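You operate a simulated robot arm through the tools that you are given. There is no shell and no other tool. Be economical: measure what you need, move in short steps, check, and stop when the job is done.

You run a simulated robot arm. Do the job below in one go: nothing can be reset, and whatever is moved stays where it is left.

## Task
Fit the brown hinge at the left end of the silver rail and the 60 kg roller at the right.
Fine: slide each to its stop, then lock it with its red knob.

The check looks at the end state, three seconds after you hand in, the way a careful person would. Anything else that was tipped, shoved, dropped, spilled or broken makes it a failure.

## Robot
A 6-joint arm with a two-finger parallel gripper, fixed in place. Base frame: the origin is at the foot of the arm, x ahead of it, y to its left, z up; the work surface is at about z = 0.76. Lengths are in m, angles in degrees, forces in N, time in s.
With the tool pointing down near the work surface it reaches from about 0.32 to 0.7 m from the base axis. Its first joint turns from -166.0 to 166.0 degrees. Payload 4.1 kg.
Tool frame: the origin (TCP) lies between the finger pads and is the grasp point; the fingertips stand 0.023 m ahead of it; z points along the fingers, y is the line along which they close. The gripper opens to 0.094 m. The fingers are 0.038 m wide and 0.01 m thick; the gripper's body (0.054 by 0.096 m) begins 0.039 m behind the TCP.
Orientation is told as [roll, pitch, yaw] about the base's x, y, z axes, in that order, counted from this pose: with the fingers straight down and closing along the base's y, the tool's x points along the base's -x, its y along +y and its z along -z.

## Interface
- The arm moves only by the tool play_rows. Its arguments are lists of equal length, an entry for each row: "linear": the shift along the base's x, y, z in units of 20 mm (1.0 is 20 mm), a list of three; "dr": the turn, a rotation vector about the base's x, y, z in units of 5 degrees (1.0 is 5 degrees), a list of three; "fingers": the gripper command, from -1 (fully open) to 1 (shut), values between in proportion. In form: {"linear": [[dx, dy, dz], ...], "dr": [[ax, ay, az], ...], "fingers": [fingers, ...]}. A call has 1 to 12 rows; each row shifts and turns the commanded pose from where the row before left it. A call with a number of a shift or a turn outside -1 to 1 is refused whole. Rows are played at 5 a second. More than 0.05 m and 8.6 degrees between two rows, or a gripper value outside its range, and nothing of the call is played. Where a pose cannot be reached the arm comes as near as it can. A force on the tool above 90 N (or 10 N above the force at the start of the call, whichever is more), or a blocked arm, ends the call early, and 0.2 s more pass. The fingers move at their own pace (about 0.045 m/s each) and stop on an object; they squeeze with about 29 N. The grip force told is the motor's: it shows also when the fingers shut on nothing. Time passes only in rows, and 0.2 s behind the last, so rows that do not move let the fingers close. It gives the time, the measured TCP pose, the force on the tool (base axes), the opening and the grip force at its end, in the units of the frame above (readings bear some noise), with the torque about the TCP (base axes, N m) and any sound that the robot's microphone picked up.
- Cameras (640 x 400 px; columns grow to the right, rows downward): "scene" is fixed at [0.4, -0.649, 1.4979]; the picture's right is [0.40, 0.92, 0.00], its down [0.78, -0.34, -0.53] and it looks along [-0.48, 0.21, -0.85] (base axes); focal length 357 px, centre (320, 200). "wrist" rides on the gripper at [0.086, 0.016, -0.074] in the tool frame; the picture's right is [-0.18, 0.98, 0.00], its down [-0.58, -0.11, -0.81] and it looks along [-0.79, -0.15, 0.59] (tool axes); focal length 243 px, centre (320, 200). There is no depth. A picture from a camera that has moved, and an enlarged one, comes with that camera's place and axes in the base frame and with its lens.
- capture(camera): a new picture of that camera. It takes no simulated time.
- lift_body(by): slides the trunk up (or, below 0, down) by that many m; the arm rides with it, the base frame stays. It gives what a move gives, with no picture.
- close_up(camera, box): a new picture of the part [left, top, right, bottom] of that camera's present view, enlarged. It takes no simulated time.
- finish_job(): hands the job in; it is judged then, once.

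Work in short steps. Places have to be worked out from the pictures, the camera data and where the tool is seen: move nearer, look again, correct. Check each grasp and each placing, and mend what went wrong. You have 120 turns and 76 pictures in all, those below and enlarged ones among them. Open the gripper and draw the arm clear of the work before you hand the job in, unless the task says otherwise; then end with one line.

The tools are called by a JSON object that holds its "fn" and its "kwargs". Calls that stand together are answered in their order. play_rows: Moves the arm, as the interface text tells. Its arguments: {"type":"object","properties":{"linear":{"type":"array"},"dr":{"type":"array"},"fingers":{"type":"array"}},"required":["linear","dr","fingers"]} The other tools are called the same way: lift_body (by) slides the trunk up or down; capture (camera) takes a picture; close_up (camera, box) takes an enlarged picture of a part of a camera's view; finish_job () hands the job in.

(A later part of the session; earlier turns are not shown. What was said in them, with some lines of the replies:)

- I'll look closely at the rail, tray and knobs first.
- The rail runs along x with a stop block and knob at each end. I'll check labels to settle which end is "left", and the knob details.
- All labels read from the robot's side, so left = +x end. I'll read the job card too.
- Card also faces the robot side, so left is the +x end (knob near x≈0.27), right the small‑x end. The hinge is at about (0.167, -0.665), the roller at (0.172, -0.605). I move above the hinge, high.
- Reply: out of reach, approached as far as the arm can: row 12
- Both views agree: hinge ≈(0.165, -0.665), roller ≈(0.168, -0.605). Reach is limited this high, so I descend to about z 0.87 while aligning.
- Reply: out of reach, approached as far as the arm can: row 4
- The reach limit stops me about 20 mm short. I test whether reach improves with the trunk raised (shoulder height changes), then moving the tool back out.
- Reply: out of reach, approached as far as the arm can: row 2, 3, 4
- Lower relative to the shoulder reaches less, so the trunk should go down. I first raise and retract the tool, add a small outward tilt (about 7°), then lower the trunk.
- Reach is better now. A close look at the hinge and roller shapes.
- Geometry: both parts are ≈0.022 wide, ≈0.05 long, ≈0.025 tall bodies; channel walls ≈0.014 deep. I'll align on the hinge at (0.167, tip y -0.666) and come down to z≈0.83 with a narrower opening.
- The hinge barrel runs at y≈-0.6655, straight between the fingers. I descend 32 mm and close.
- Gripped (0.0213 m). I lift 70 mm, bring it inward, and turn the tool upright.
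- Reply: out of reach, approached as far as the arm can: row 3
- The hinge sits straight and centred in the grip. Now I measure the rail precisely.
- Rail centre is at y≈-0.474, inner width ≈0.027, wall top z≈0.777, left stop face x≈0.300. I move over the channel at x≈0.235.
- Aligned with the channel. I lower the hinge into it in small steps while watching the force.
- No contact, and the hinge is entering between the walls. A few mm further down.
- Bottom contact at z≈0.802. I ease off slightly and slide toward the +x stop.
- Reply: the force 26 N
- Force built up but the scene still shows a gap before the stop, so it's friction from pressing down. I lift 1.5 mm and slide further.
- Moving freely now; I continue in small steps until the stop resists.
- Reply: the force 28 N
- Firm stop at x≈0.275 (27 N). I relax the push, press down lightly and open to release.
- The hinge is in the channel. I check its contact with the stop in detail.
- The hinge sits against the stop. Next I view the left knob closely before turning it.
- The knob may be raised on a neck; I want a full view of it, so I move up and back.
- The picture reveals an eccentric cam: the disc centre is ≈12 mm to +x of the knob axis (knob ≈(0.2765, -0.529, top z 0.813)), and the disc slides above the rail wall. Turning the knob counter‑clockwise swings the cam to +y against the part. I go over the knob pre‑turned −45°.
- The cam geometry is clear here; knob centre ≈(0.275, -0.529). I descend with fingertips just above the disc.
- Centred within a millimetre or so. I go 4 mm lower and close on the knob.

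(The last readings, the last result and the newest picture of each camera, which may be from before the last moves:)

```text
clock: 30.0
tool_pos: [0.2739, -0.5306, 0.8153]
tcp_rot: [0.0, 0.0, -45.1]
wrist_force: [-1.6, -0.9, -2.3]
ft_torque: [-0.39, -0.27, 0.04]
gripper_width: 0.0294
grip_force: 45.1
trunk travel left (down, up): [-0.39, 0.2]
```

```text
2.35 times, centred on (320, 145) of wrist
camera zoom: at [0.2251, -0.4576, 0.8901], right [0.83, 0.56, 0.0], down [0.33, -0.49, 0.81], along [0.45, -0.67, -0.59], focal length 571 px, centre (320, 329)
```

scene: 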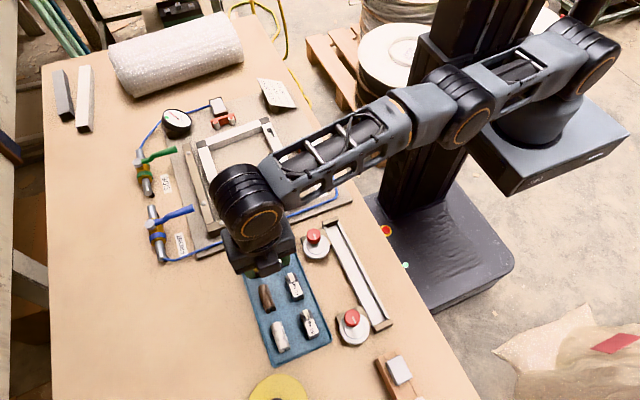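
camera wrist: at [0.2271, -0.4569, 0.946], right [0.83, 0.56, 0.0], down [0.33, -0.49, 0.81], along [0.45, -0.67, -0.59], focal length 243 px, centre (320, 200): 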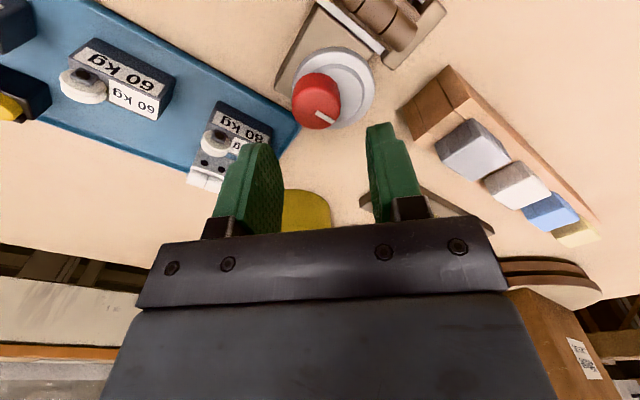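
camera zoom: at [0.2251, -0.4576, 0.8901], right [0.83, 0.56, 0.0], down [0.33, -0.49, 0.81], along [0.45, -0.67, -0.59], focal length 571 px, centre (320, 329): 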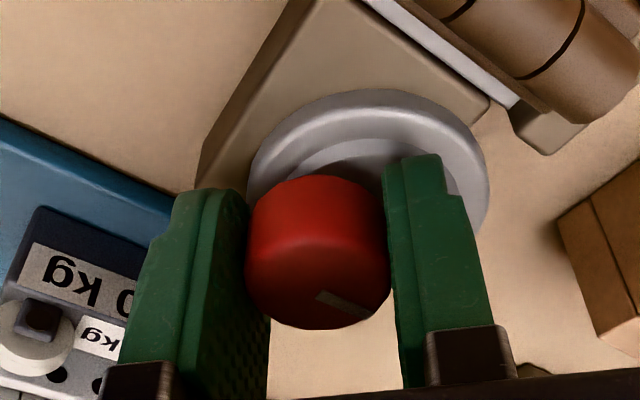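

Knob is held with little side force. I turn it 20° counter‑clockwise and read the torque.

{"fn": "play_rows", "kwargs": {"linear": [[0, 0, 0], [0, 0, 0], [0, 0, 0], [0, 0, 0]], "dr": [[0, 0, 1], [0, 0, 1], [0, 0, 1], [0, 0, 1]], "fingers": [1, 1, 1, 1]}}

{"fn": "close_up", "kwargs": {"camera": "wrist", "box": [210, 60, 430, 230]}}

```text
clock: 31.0
tool_pos: [0.2746, -0.5298, 0.8164]
tcp_rot: [0.0, 0.0, -25.0]
wrist_force: [-3.0, 1.4, -2.0]
ft_torque: [-0.06, -0.46, -0.01]
gripper_width: 0.0293
grip_force: 44.4
trunk travel left (down, up): [-0.39, 0.2]
```

```text
2.35 times, centred on (320, 145) of wrist
camera zoom: at [0.2035, -0.4787, 0.8902], right [0.58, 0.81, 0.0], down [0.48, -0.34, 0.81], along [0.66, -0.47, -0.59], focal length 571 px, centre (320, 329)
```

zoom: 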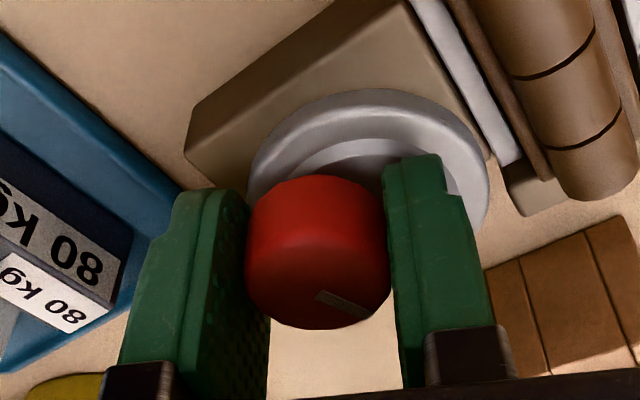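

Knob and cam turn together with almost no torque. I continue.

{"fn": "play_rows", "kwargs": {"linear": [[0, 0, 0], [0, 0, 0], [0, 0, 0], [0, 0, 0], [0, 0, 0], [0, 0, 0]], "dr": [[0, 0, 1], [0, 0, 1], [0, 0, 1], [0, 0, 1], [0, 0, 1], [0, 0, 1]], "fingers": [1, 1, 1, 1, 1, 1]}}

{"fn": "close_up", "kwargs": {"camera": "wrist", "box": [210, 60, 430, 230]}}

```text
clock: 32.4
tool_pos: [0.2746, -0.5293, 0.8165]
tcp_rot: [0.1, 0.0, 5.1]
wrist_force: [-1.9, 8.9, -3.4]
ft_torque: [0.23, 0.34, 0.0]
gripper_width: 0.0293
grip_force: 44.9
trunk travel left (down, up): [-0.39, 0.2]
```

```text
2.35 times, centred on (320, 145) of wrist
camera zoom: at [0.1877, -0.5206, 0.8902], right [0.1, 1.0, 0.0], down [0.59, -0.06, 0.81], along [0.8, -0.08, -0.59], focal length 571 px, centre (320, 329)
```

zoom: 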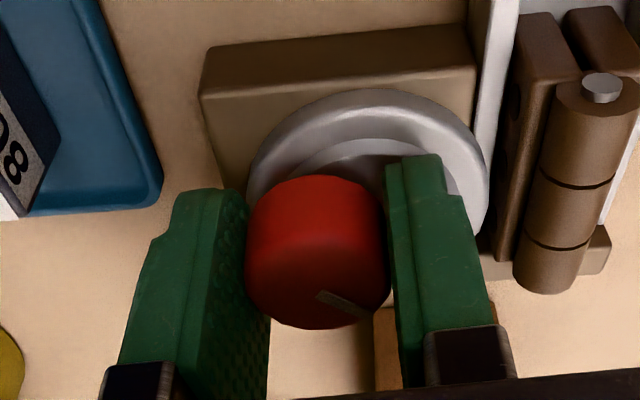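

50° turned; the disc rim now rides over the wall top. Continue with care.

{"fn": "play_rows", "kwargs": {"linear": [[0, 0, 0], [0, 0, 0], [0, 0, 0]], "dr": [[0, 0, 1], [0, 0, 1], [0, 0, 1]], "fingers": [1, 1, 1]}}

```text
clock: 33.2
tool_pos: [0.2738, -0.5292, 0.816]
tcp_rot: [0.1, 0.0, 20.0]
wrist_force: [-2.8, 14.8, -2.8]
ft_torque: [0.21, 0.69, -0.06]
gripper_width: 0.0295
grip_force: 45.3
trunk travel left (down, up): [-0.39, 0.2]
```

{"fn": "play_rows", "kwargs": {"linear": [[0, 0, 0], [0, 0, 0], [0, 0, 0]], "dr": [[0, 0, 1], [0, 0, 1], [0, 0, 1]], "fingers": [1, 1, 1]}}

{"fn": "close_up", "kwargs": {"camera": "wrist", "box": [210, 40, 450, 230]}}

```text
clock: 34.0
tool_pos: [0.2738, -0.5279, 0.8162]
tcp_rot: [0.1, 0.0, 35.1]
wrist_force: [-6.2, 22.1, -5.8]
ft_torque: [-0.04, 0.6, -0.03]
gripper_width: 0.0296
grip_force: 45.0
trunk travel left (down, up): [-0.39, 0.2]
```

```text
2.11 times, centred on (330, 135) of wrist
camera zoom: at [0.1949, -0.5647, 0.8902], right [-0.41, 0.91, 0.0], down [0.54, 0.24, 0.81], along [0.73, 0.34, -0.59], focal length 511 px, centre (299, 337)
```

zoom: 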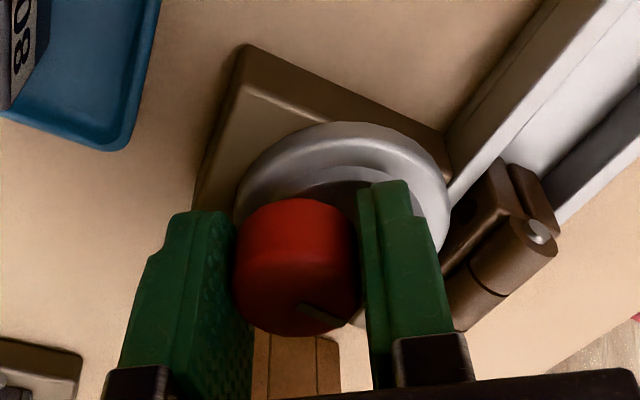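

80° turned, torque about z still ≈0; the side force is from a small centring offset. I relieve it and go to 90°.

{"fn": "play_rows", "kwargs": {"linear": [[-0.02, 0.1, 0], [0, 0, 0]], "dr": [[0, 0, 1], [0, 0, 1]], "fingers": [1, 1]}}

{"fn": "close_up", "kwargs": {"camera": "scene", "box": [335, 285, 405, 355]}}

```text
clock: 34.6
tool_pos: [0.2747, -0.5277, 0.8157]
tcp_rot: [-0.1, 0.0, 45.0]
wrist_force: [-2.7, 9.6, -9.6]
ft_torque: [0.44, -0.56, -0.07]
gripper_width: 0.0296
grip_force: 45.4
trunk travel left (down, up): [-0.39, 0.2]
```

```text
5.71 times, centred on (370, 320) of scene
camera zoom: at [0.4, -0.649, 1.4979], right [0.4, 0.92, 0.0], down [0.78, -0.34, -0.53], along [-0.48, 0.21, -0.85], focal length 2041 px, centre (34, -486)
```

zoom: 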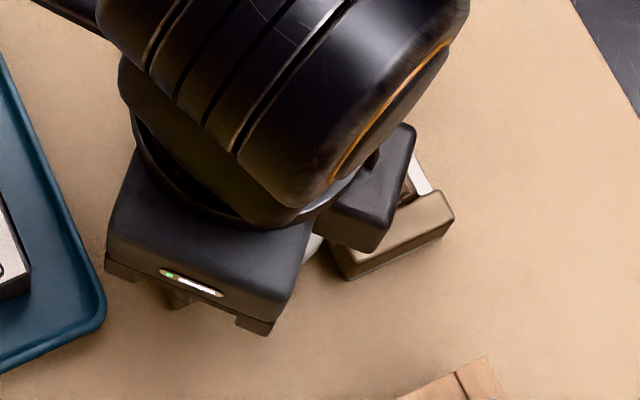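

90° turned, mark should point at the rail. I release, rise and back off to inspect.

{"fn": "play_rows", "kwargs": {"linear": [[0, 0, 0], [0, 0, 0], [0, 0, 0.8], [0, 0, 1], [-0.8, 0, 1], [-1, 0, 0.5], [-1, 0, 0], [-1, 0, 0], [-1, 0, 0], [-1, 0, 0]], "dr": [[0, 0, 0], [0, 0, 0], [0, 0, 0], [0, 0, 0], [0, 0, -1], [0, 0, -1], [0, 0, -1], [0, 0, -1], [0, 0, -1], [0, 0, -1]], "fingers": [0, 0, 0, 0, 0, 0, 0, 0, 0, 0]}}

{"fn": "close_up", "kwargs": {"camera": "scene", "box": [335, 285, 405, 355]}}

{"fn": "capture", "kwargs": {"camera": "wrist"}}

```text
clock: 36.8
tool_pos: [0.1585, -0.5279, 0.8831]
tcp_rot: [0.0, 0.0, 14.9]
wrist_force: [0.5, 0.5, 0.7]
ft_torque: [0.0, 0.0, 0.0]
gripper_width: 0.0471
grip_force: 0.0
trunk travel left (down, up): [-0.39, 0.2]
```

```text
5.71 times, centred on (370, 320) of scene
camera zoom: at [0.4, -0.649, 1.4979], right [0.4, 0.92, 0.0], down [0.78, -0.34, -0.53], along [-0.48, 0.21, -0.85], focal length 2041 px, centre (34, -486)
```

zoom: 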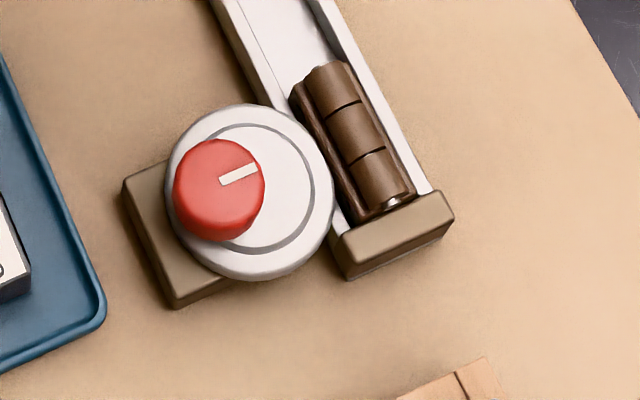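

```text
29 pictures are left
camera wrist: at [0.0709, -0.5343, 0.9566], right [-0.07, 1.0, 0.0], down [0.59, 0.04, 0.81], along [0.8, 0.06, -0.59], focal length 243 px, centre (320, 200)
```

wrist: 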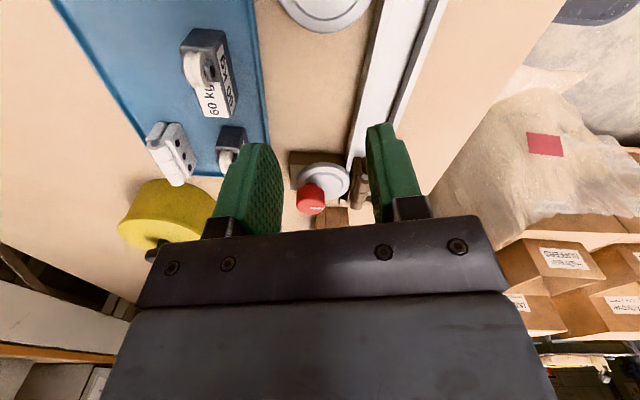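

The cam swung over the wall against the hinge, mark pointing at the rail. One fine zoom for contact.

{"fn": "close_up", "kwargs": {"camera": "scene", "box": [355, 292, 387, 324]}}

{"fn": "close_up", "kwargs": {"camera": "wrist", "box": [280, 140, 380, 220]}}

```text
12.50 times, centred on (371, 308) of scene
camera zoom: at [0.4, -0.649, 1.4979], right [0.4, 0.92, 0.0], down [0.78, -0.34, -0.53], along [-0.48, 0.21, -0.85], focal length 4465 px, centre (-318, -1150)
```

zoom: 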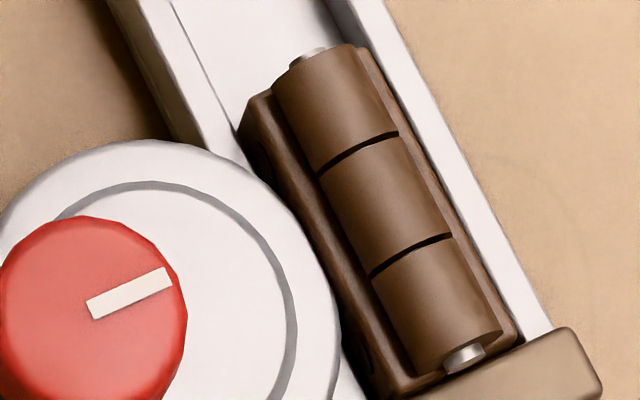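

```text
5.00 times, centred on (330, 180) of wrist
camera zoom: at [0.0709, -0.5343, 0.9566], right [-0.07, 1.0, 0.0], down [0.59, 0.04, 0.81], along [0.8, 0.06, -0.59], focal length 1213 px, centre (270, 300)
```

zoom: 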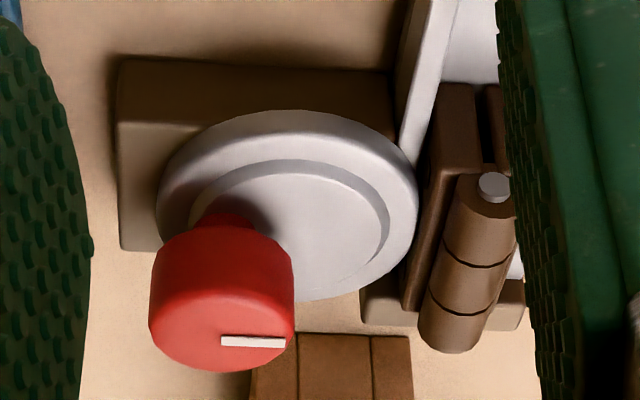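

Hinge is clamped at its stop. Now the 60 kg roller at ≈(0.168, -0.605): I move above it (gripping toward its +x half, clear of the axle) with the tool straight.

{"fn": "play_rows", "kwargs": {"linear": [[0.2, -0.8, 0], [0.2, -0.8, 0], [0.2, -0.8, 0], [0.2, -0.8, -0.6], [0.18, -0.65, -0.6], [0, 0, -0.9]], "dr": [[0, 0, -1], [0, 0, -1], [0, 0, -0.98], [0, 0, 0], [0, 0, 0], [0, 0, 0]], "fingers": [0.2, 0.2, 0.2, 0.2, 0.2, 0.2]}}

{"fn": "close_up", "kwargs": {"camera": "wrist", "box": [200, 40, 440, 230]}}

```text
clock: 38.2
tool_pos: [0.1777, -0.6053, 0.8404]
tcp_rot: [-0.1, 0.0, 0.1]
wrist_force: [-0.7, -0.1, -0.1]
ft_torque: [0.01, -0.01, 0.02]
gripper_width: 0.0375
grip_force: 0.0
trunk travel left (down, up): [-0.39, 0.2]
```

```text
2.11 times, centred on (320, 135) of wrist
camera zoom: at [0.0923, -0.5891, 0.9144], right [0.18, 0.98, 0.0], down [0.58, -0.11, 0.81], along [0.79, -0.15, -0.59], focal length 511 px, centre (320, 337)
```

zoom: 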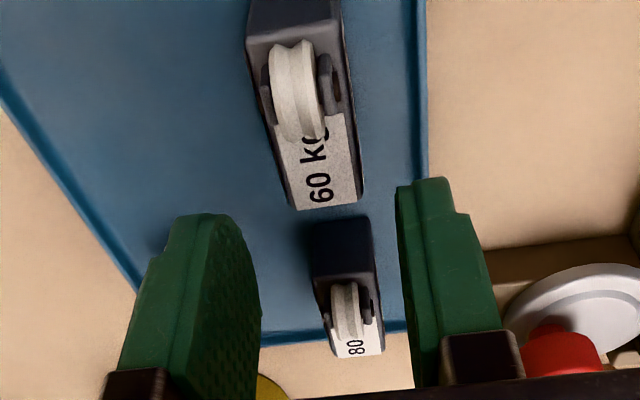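

Centred on the block (y≈-0.6055). Descend to z 0.802 and grip.

{"fn": "play_rows", "kwargs": {"linear": [[0, 0, -1], [0, 0, -0.92], [0, 0, 0], [0, 0, 0], [0, 0, 0]], "dr": [[0, 0, 0], [0, 0, 0], [0, 0, 0], [0, 0, 0], [0, 0, 0]], "fingers": [0.2, 0.2, 1, 1, 1]}}

{"fn": "close_up", "kwargs": {"camera": "wrist", "box": [200, 40, 440, 230]}}

```text
clock: 39.4
tool_pos: [0.1765, -0.6054, 0.8014]
tcp_rot: [0.0, 0.1, 0.0]
wrist_force: [0.0, -0.2, -0.7]
ft_torque: [0.02, 0.03, -0.03]
gripper_width: 0.0207
grip_force: 29.0
trunk travel left (down, up): [-0.39, 0.2]
```

```text
2.11 times, centred on (320, 135) of wrist
camera zoom: at [0.0917, -0.589, 0.8758], right [0.18, 0.98, 0.0], down [0.58, -0.11, 0.81], along [0.79, -0.15, -0.59], focal length 511 px, centre (320, 337)
```

zoom: 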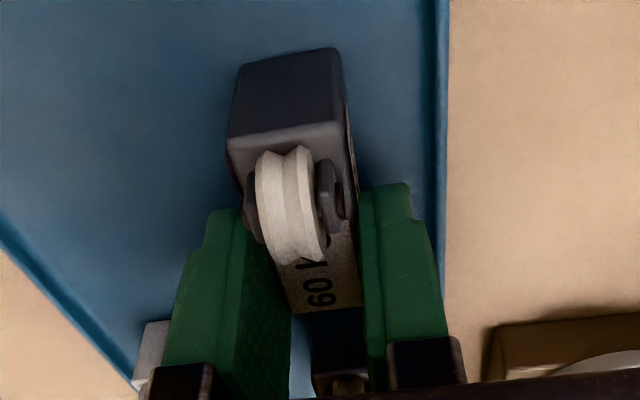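

Gripped. I lift and carry it over the channel at x≈0.15.

{"fn": "play_rows", "kwargs": {"linear": [[0, 0, 1], [0, 0, 1], [0, 0, 1], [-0.2, 0.9, 0], [-0.2, 0.9, 0], [-0.2, 0.95, 0], [-0.2, 0.95, 0], [-0.2, 0.95, 0], [-0.2, 0.95, -0.5], [-0.1, 0.95, -0.6]], "dr": [[0, 0, 0], [0, 0, 0], [0, 0, 0], [0, 0, 0], [0, 0, 0], [0, 0, 0], [0, 0, 0], [0, 0, 0], [0, 0, 0], [0, 0, 0]], "fingers": [1, 1, 1, 1, 1, 1, 1, 1, 1, 1]}}

{"fn": "close_up", "kwargs": {"camera": "wrist", "box": [200, 0, 440, 230]}}

{"fn": "close_up", "kwargs": {"camera": "scene", "box": [290, 210, 400, 340]}}

```text
clock: 41.6
tool_pos: [0.152, -0.4727, 0.8393]
tcp_rot: [0.0, 0.0, 0.2]
wrist_force: [-0.3, 0.7, -0.3]
ft_torque: [-0.01, -0.02, 0.0]
gripper_width: 0.0209
grip_force: 29.2
trunk travel left (down, up): [-0.39, 0.2]
```

```text
1.74 times, centred on (320, 115) of wrist
camera zoom: at [0.0654, -0.4574, 0.9139], right [0.18, 0.98, 0.0], down [0.58, -0.11, 0.81], along [0.79, -0.15, -0.59], focal length 422 px, centre (320, 348)
```

zoom: 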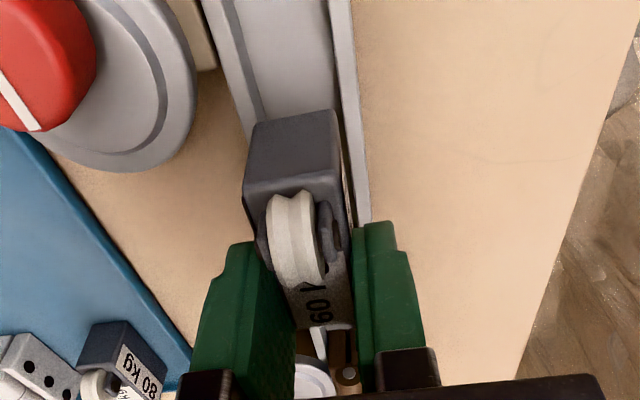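

```text
3.08 times, centred on (345, 275) of scene
camera zoom: at [0.4, -0.649, 1.4979], right [0.4, 0.92, 0.0], down [0.78, -0.34, -0.53], along [-0.48, 0.21, -0.85], focal length 1099 px, centre (243, -31)
```

zoom: 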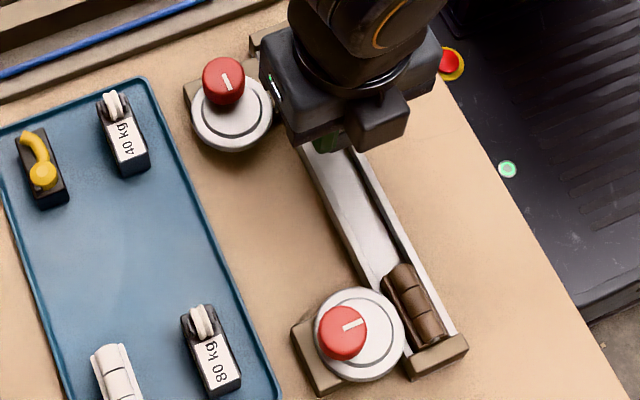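

Channel centre ≈ -0.4743; I correct y by −1.5 mm and lower slowly.

{"fn": "play_rows", "kwargs": {"linear": [[0, -0.08, -0.6], [0, 0, -0.6], [0, 0, -0.3], [0, 0, -0.1], [0, 0, -0.1]], "dr": [[0, 0, 0], [0, 0, 0], [0, 0, 0], [0, 0, 0], [0, 0, 0]], "fingers": [1, 1, 1, 1, 1]}}

{"fn": "close_up", "kwargs": {"camera": "wrist", "box": [200, 0, 440, 230]}}

```text
clock: 42.8
tool_pos: [0.1508, -0.4756, 0.8075]
tcp_rot: [-0.1, 0.0, 0.1]
wrist_force: [0.0, -0.5, 0.1]
ft_torque: [-0.03, -0.05, -0.01]
gripper_width: 0.021
grip_force: 28.8
trunk travel left (down, up): [-0.39, 0.2]
```

```text
1.74 times, centred on (320, 115) of wrist
camera zoom: at [0.0659, -0.459, 0.8803], right [0.18, 0.98, 0.0], down [0.58, -0.11, 0.81], along [0.79, -0.15, -0.59], focal length 422 px, centre (320, 348)
```

zoom: 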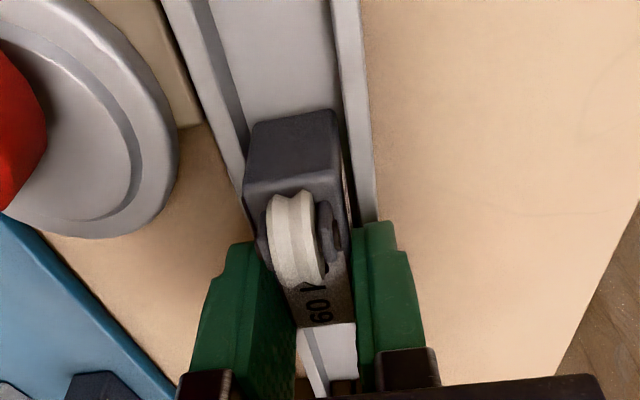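

Entering the channel cleanly. I lower 2 mm more and slide toward the −x stop.

{"fn": "play_rows", "kwargs": {"linear": [[0, 0, -0.1], [-0.5, 0, 0], [-0.5, 0, 0], [-0.5, 0, 0], [-0.4, 0, 0], [-0.3, 0, 0]], "dr": [[0, 0, 0], [0, 0, 0], [0, 0, 0], [0, 0, 0], [0, 0, 0], [0, 0, 0]], "fingers": [1, 1, 1, 1, 1, 1]}}

{"fn": "close_up", "kwargs": {"camera": "wrist", "box": [200, 0, 440, 230]}}

```text
clock: 44.2
tool_pos: [0.1066, -0.4756, 0.8045]
tcp_rot: [-0.1, 0.1, 0.1]
wrist_force: [-0.4, -0.3, -0.2]
ft_torque: [-0.01, 0.03, -0.01]
gripper_width: 0.0208
grip_force: 28.9
trunk travel left (down, up): [-0.39, 0.2]
```

```text
1.74 times, centred on (320, 115) of wrist
camera zoom: at [0.022, -0.4588, 0.8778], right [0.18, 0.98, 0.0], down [0.58, -0.11, 0.81], along [0.79, -0.15, -0.59], focal length 422 px, centre (320, 348)
```

zoom: 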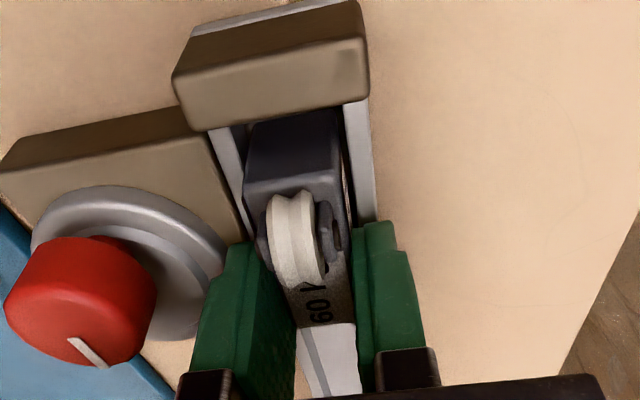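

Very near the stop, no force yet. Small steps until contact.

{"fn": "play_rows", "kwargs": {"linear": [[-0.1, 0, 0], [-0.1, 0, 0], [-0.1, 0, 0]], "dr": [[0, 0, 0], [0, 0, 0], [0, 0, 0]], "fingers": [1, 1, 1]}}

```text
clock: 45.0
tool_pos: [0.1017, -0.4744, 0.804]
tcp_rot: [0.0, -0.1, 0.1]
wrist_force: [-0.4, -0.7, -1.2]
ft_torque: [-0.01, 0.0, 0.03]
gripper_width: 0.021
grip_force: 29.2
trunk travel left (down, up): [-0.39, 0.2]
```

{"fn": "play_rows", "kwargs": {"linear": [[-0.1, 0, 0], [-0.1, 0, 0], [-0.1, 0, 0]], "dr": [[0, 0, 0], [0, 0, 0], [0, 0, 0]], "fingers": [1, 1, 1]}}

```text
clock: 45.8
tool_pos: [0.0997, -0.4747, 0.8039]
tcp_rot: [0.0, 0.0, 0.2]
wrist_force: [22.2, 0.4, 0.7]
ft_torque: [0.04, -0.52, -0.06]
gripper_width: 0.021
grip_force: 29.5
trunk travel left (down, up): [-0.39, 0.2]
```

Contact with the stop (22 N). I relax the push, lower to the floor and read the force.

{"fn": "play_rows", "kwargs": {"linear": [[0.12, 0, 0], [0, 0, -0.07], [0, 0, -0.07]], "dr": [[0, 0, 0], [0, 0, 0], [0, 0, 0]], "fingers": [1, 1, 1]}}

```text
clock: 46.6
tool_pos: [0.0987, -0.4759, 0.8036]
tcp_rot: [-0.3, 0.1, 0.1]
wrist_force: [13.8, 1.9, 19.7]
ft_torque: [-0.32, -0.13, -0.02]
gripper_width: 0.021
grip_force: 29.3
trunk travel left (down, up): [-0.39, 0.2]
```

Floor contact (20 N) with the block against the stop. Release, rise straight up and look.

{"fn": "play_rows", "kwargs": {"linear": [[0, 0, 0], [0, 0, 0], [0, 0, 0.6], [0, 0, 1], [0, 0, 1], [-0.8, 0, 1], [-1, -0.5, 0.5], [-1, -0.5, 0]], "dr": [[0, 0, 0], [0, 0, 0], [0, 0, 0], [0, 0, 0], [0, 0, 0], [0, 0, 0], [0, 0, 0], [0, 0, 0]], "fingers": [0.2, 0.2, 0.2, 0.2, 0.2, 0, 0, 0]}}

{"fn": "capture", "kwargs": {"camera": "wrist"}}

{"fn": "close_up", "kwargs": {"camera": "scene", "box": [295, 210, 355, 270]}}

```text
clock: 48.4
tool_pos: [0.0415, -0.4954, 0.8829]
tcp_rot: [0.0, 0.0, 0.0]
wrist_force: [-0.7, -0.3, 0.4]
ft_torque: [0.0, -0.04, -0.01]
gripper_width: 0.0471
grip_force: 0.2
trunk travel left (down, up): [-0.39, 0.2]
```

```text
20 pictures are left
camera wrist: at [-0.045, -0.4792, 0.9573], right [0.18, 0.98, 0.0], down [0.58, -0.11, 0.81], along [0.79, -0.15, -0.59], focal length 243 px, centre (320, 200)
```

wrist: 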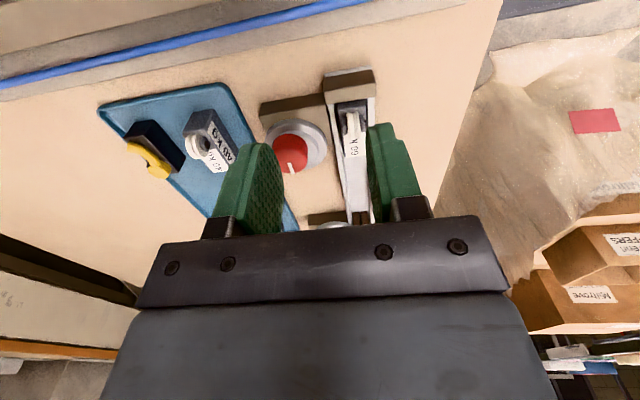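

```text
6.67 times, centred on (325, 240) of scene
camera zoom: at [0.4, -0.649, 1.4979], right [0.4, 0.92, 0.0], down [0.78, -0.34, -0.53], along [-0.48, 0.21, -0.85], focal length 2381 px, centre (287, -67)
```

zoom: 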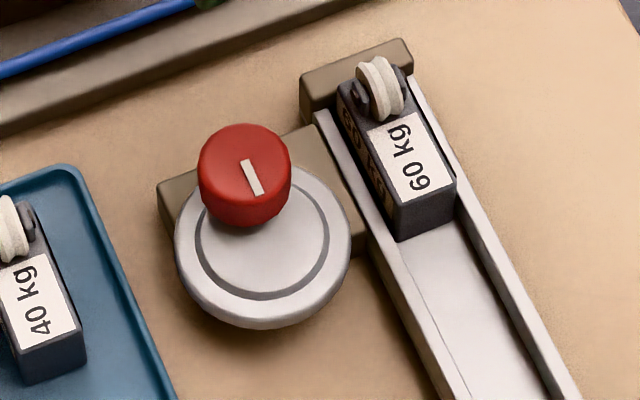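

The roller block sits at the right stop. Right knob centre ≈(0.0875, -0.5275); I move above it pre-turned −45°.

{"fn": "play_rows", "kwargs": {"linear": [[0.25, -0.3, 0], [0.25, -0.3, 0], [0.25, -0.3, 0], [0.25, -0.3, 0], [0.25, -0.3, 0], [0.25, -0.1, 0], [0.25, 0, 0], [0.25, 0, 0], [0.3, 0, -0.6]], "dr": [[0, 0, -1], [0, 0, -1], [0, 0, -1], [0, 0, -1], [0, 0, -1], [0, 0, -1], [0, 0, -1], [0, 0, -1], [0, 0, -1]], "fingers": [0, 0, 0, 0, 0, 0, 0, 0, 0]}}

{"fn": "close_up", "kwargs": {"camera": "wrist", "box": [210, 40, 430, 230]}}

```text
clock: 50.4
tool_pos: [0.0875, -0.5267, 0.8712]
tcp_rot: [0.0, -0.1, -45.0]
wrist_force: [-0.1, -0.1, -0.1]
ft_torque: [0.01, 0.0, -0.01]
gripper_width: 0.0467
grip_force: 0.1
trunk travel left (down, up): [-0.39, 0.2]
```

```text
2.11 times, centred on (320, 135) of wrist
camera zoom: at [0.0388, -0.4542, 0.9448], right [0.83, 0.56, 0.0], down [0.33, -0.49, 0.81], along [0.46, -0.67, -0.59], focal length 511 px, centre (320, 337)
```

zoom: 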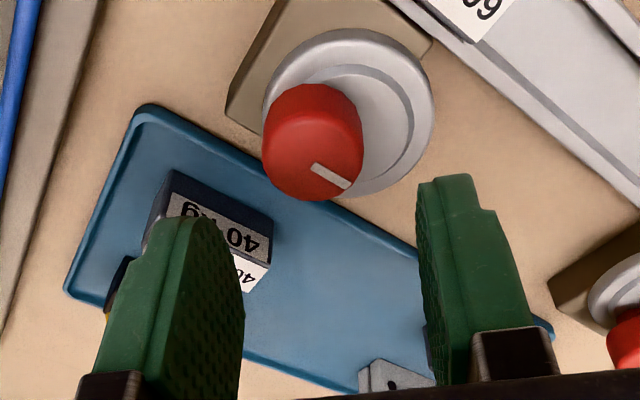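

Nearly centred. I descend to 0.821 with a ~1 mm correction and compare with the first knob.

{"fn": "play_rows", "kwargs": {"linear": [[0.05, -0.06, -0.9], [0, 0, -0.9], [0, 0, -0.7]], "dr": [[0, 0, 0], [0, 0, 0], [0, 0, 0]], "fingers": [0, 0, 0]}}

{"fn": "close_up", "kwargs": {"camera": "wrist", "box": [210, 60, 430, 230]}}

```text
clock: 51.2
tool_pos: [0.089, -0.528, 0.8213]
tcp_rot: [0.0, 0.0, -44.9]
wrist_force: [-0.1, -0.3, 0.1]
ft_torque: [0.02, -0.02, 0.0]
gripper_width: 0.047
grip_force: 0.1
trunk travel left (down, up): [-0.39, 0.2]
```

```text
2.35 times, centred on (320, 145) of wrist
camera zoom: at [0.0402, -0.4555, 0.8948], right [0.82, 0.57, 0.0], down [0.33, -0.49, 0.81], along [0.46, -0.67, -0.59], focal length 571 px, centre (320, 329)
```

zoom: 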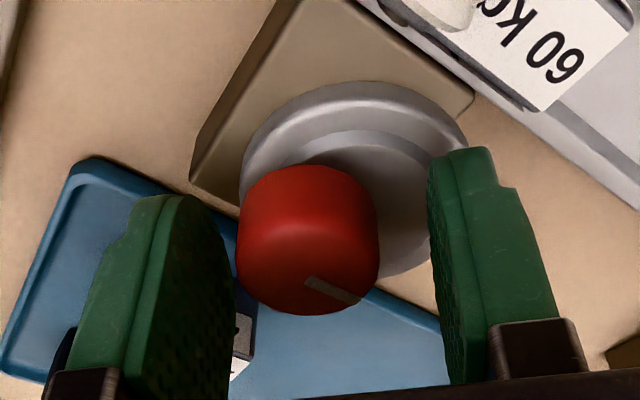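

Same picture as the first knob. Lower 4–5 mm and close.

{"fn": "play_rows", "kwargs": {"linear": [[-0.02, 0, -0.23], [0, 0, 0], [0, 0, 0], [0, 0, 0]], "dr": [[0, 0, 0], [0, 0, 0], [0, 0, 0], [0, 0, 0]], "fingers": [0, 1, 1, 1]}}

{"fn": "play_rows", "kwargs": {"linear": [[0, 0, 0], [0, 0, 0], [0, 0, 0], [0, 0, 0], [0, 0, 0], [0, 0, 0]], "dr": [[0, 0, 1], [0, 0, 1], [0, 0, 1], [0, 0, 1], [0, 0, 1], [0, 0, 1]], "fingers": [1, 1, 1, 1, 1, 1]}}

{"fn": "close_up", "kwargs": {"camera": "wrist", "box": [210, 60, 430, 230]}}

```text
clock: 52.2
tool_pos: [0.0869, -0.5297, 0.8163]
tcp_rot: [-0.1, -0.1, -45.0]
wrist_force: [-13.2, -8.7, -1.9]
ft_torque: [-0.96, -0.27, -0.02]
gripper_width: 0.0294
grip_force: 45.2
trunk travel left (down, up): [-0.39, 0.2]
```

```text
clock: 53.6
tool_pos: [0.0879, -0.5282, 0.8156]
tcp_rot: [0.0, 0.0, -14.7]
wrist_force: [-17.1, -11.5, 0.6]
ft_torque: [0.1, 0.6, 0.0]
gripper_width: 0.0294
grip_force: 44.4
trunk travel left (down, up): [-0.39, 0.2]
```

```text
2.35 times, centred on (320, 145) of wrist
camera zoom: at [0.0087, -0.4914, 0.8903], right [0.43, 0.9, 0.0], down [0.53, -0.25, 0.81], along [0.73, -0.35, -0.59], focal length 571 px, centre (320, 329)
```

zoom: 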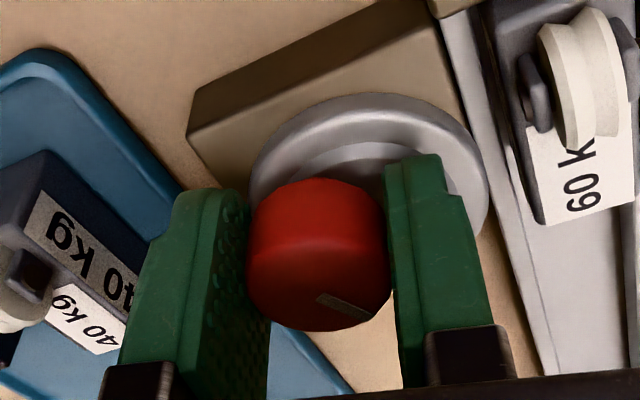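

Turning freely together. I relieve the small side force and continue.

{"fn": "play_rows", "kwargs": {"linear": [[-0.09, -0.06, 0], [0, 0, 0], [0, 0, 0], [0, 0, 0], [0, 0, 0], [0, 0, 0], [0, 0, 0]], "dr": [[0, 0, 1], [0, 0, 1], [0, 0, 1], [0, 0, 1], [0, 0, 1], [0, 0, 1], [0, 0, 1]], "fingers": [1, 1, 1, 1, 1, 1, 1]}}

```text
clock: 55.2
tool_pos: [0.0876, -0.5288, 0.8158]
tcp_rot: [0.1, -0.2, 20.2]
wrist_force: [-2.2, 5.1, -1.3]
ft_torque: [0.12, 0.16, -0.03]
gripper_width: 0.0293
grip_force: 45.0
trunk travel left (down, up): [-0.39, 0.2]
```

{"fn": "play_rows", "kwargs": {"linear": [[0, 0, 0], [0, 0, 0], [0, 0.05, 0], [0, 0.03, 0], [0, 0, 0]], "dr": [[0, 0, 1], [0, 0, 1], [0, 0, 1], [0, 0, 1], [0, 0, 1]], "fingers": [1, 1, 1, 1, 1]}}

{"fn": "close_up", "kwargs": {"camera": "wrist", "box": [210, 40, 450, 230]}}

```text
clock: 56.4
tool_pos: [0.0884, -0.5284, 0.8168]
tcp_rot: [0.1, 0.0, 45.2]
wrist_force: [1.7, -2.8, -3.6]
ft_torque: [0.77, -0.94, -0.12]
gripper_width: 0.0293
grip_force: 45.1
trunk travel left (down, up): [-0.39, 0.2]
```

```text
2.11 times, centred on (330, 135) of wrist
camera zoom: at [0.0155, -0.5783, 0.8903], right [-0.57, 0.82, 0.0], down [0.49, 0.34, 0.81], along [0.66, 0.46, -0.59], focal length 511 px, centre (299, 337)
```

zoom: 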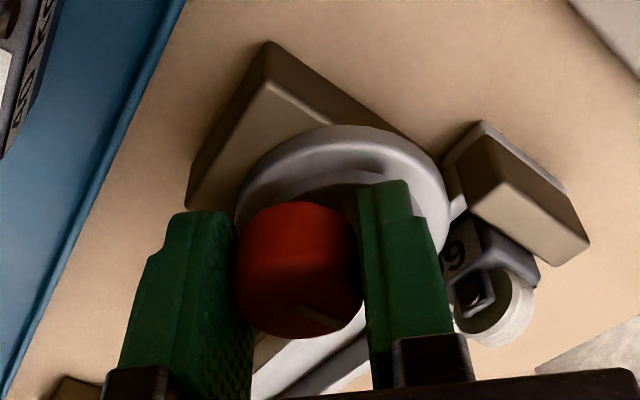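

Turned 90°. Release, rise straight up, then withdraw.

{"fn": "play_rows", "kwargs": {"linear": [[0, 0, 0], [0, 0, 0], [0, 0, 0.8], [0, 0, 1], [0, 0, 1], [0, 0, 1], [0, 0, 1], [-0.5, 0, 1], [-1, 0, 1], [-1, 0, 0.5], [-1, 0, 0], [-1, 0, 0]], "dr": [[0, 0, 0], [0, 0, 0], [0, 0, 0], [0, 0, 0], [0, 0, 0], [0, 0, -1], [0, 0, -1], [0, 0, -1], [0, 0, -1], [0, 0, -1], [0, 0, -1], [0, 0, -1]], "fingers": [0, 0, 0, 0, 0, 0, 0, 0, 0, 0, 0, 0]}}

{"fn": "capture", "kwargs": {"camera": "scene"}}

{"fn": "close_up", "kwargs": {"camera": "scene", "box": [300, 215, 350, 265]}}

{"fn": "close_up", "kwargs": {"camera": "scene", "box": [335, 285, 400, 345]}}

```text
clock: 59.0
tool_pos: [-0.0028, -0.5285, 0.9617]
tcp_rot: [0.0, 0.0, 10.0]
wrist_force: [0.2, -0.9, -0.1]
ft_torque: [0.0, 0.02, 0.0]
gripper_width: 0.0471
grip_force: 0.0
trunk travel left (down, up): [-0.39, 0.2]
```

```text
14 pictures are left
```

scene: 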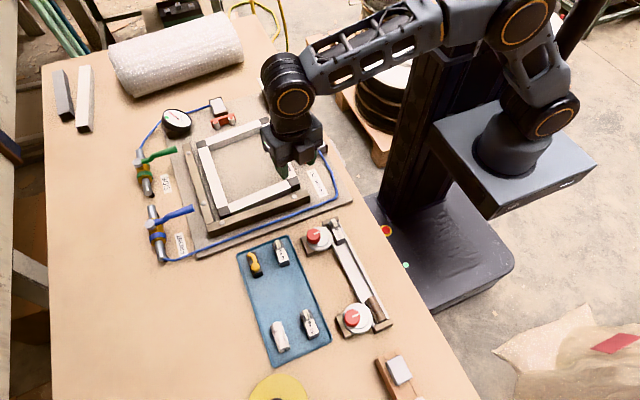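

```text
8.00 times, centred on (325, 240) of scene
camera zoom: at [0.4, -0.649, 1.4979], right [0.4, 0.92, 0.0], down [0.78, -0.34, -0.53], along [-0.48, 0.21, -0.85], focal length 2857 px, centre (280, -120)
```

zoom: 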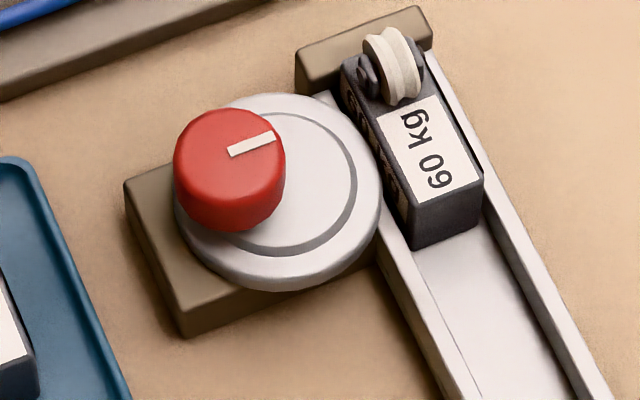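

```text
6.67 times, centred on (368, 315) of scene
camera zoom: at [0.4, -0.649, 1.4979], right [0.4, 0.92, 0.0], down [0.78, -0.34, -0.53], along [-0.48, 0.21, -0.85], focal length 2381 px, centre (3, -567)
```

zoom: 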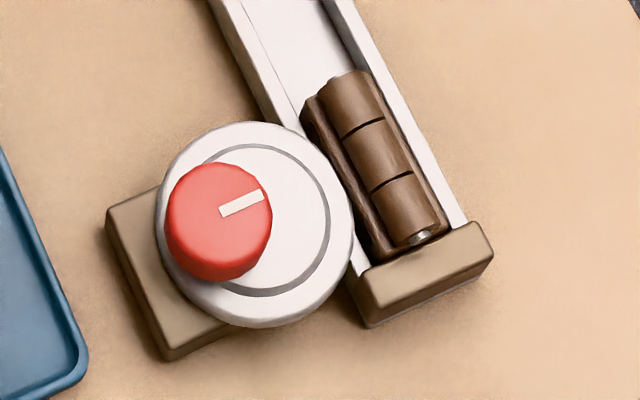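

Both cams are locked. One last check of the stop contacts from the wrist camera.

{"fn": "close_up", "kwargs": {"camera": "wrist", "box": [270, 70, 370, 180]}}

{"fn": "close_up", "kwargs": {"camera": "scene", "box": [322, 215, 347, 247]}}

```text
3.64 times, centred on (320, 125) of wrist
camera zoom: at [-0.0903, -0.5267, 1.036], right [0.01, 1.0, 0.0], down [0.59, -0.01, 0.81], along [0.81, -0.01, -0.59], focal length 882 px, centre (320, 473)
```

zoom: 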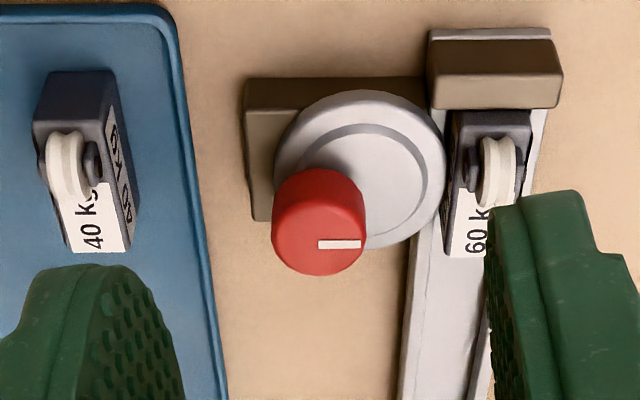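

```text
12.50 times, centred on (334, 231) of scene
camera zoom: at [0.4, -0.649, 1.4979], right [0.4, 0.92, 0.0], down [0.78, -0.34, -0.53], along [-0.48, 0.21, -0.85], focal length 4465 px, centre (139, -188)
```

zoom: 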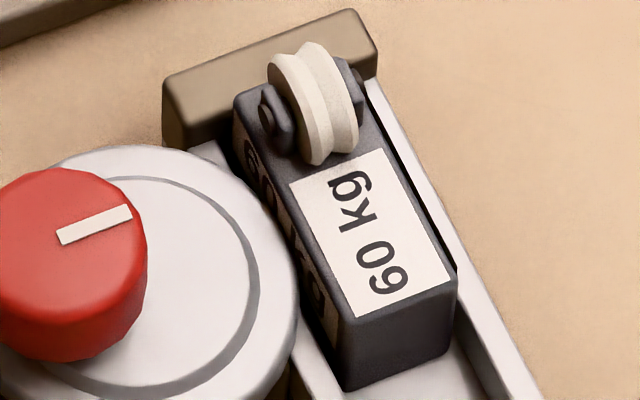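

Both parts are at their stops and clamped by their cams, and nothing else was disturbed. I open the gripper fully, rise a little more and hand in.

{"fn": "play_rows", "kwargs": {"linear": [[0, 0.3, 1], [0, 0.5, 1], [0, 0.5, 1], [0, 0.5, 1]], "dr": [[0, 0, 0], [0, 0, 0], [0, 0, 0], [0, 0, 0]], "fingers": [-1, -1, -1, -1]}}

{"fn": "finish_job", "kwargs": {}}

```text
clock: 60.0
tool_pos: [-0.0018, -0.4927, 1.0409]
tcp_rot: [0.1, 0.1, 10.0]
wrist_force: [-0.9, -1.2, -0.6]
ft_torque: [0.03, 0.01, 0.0]
gripper_width: 0.0938
grip_force: 0.1
trunk travel left (down, up): [-0.39, 0.2]
```

```text
The job is handed in.
```

I slid the brown hinge to the left stop and the 60 kg roller to the right stop (left and right as seen from the robot's side), then turned each red knob 90° so its cam rests against the part; I felt no hard stop or click, so the locks are judged from the pictures.
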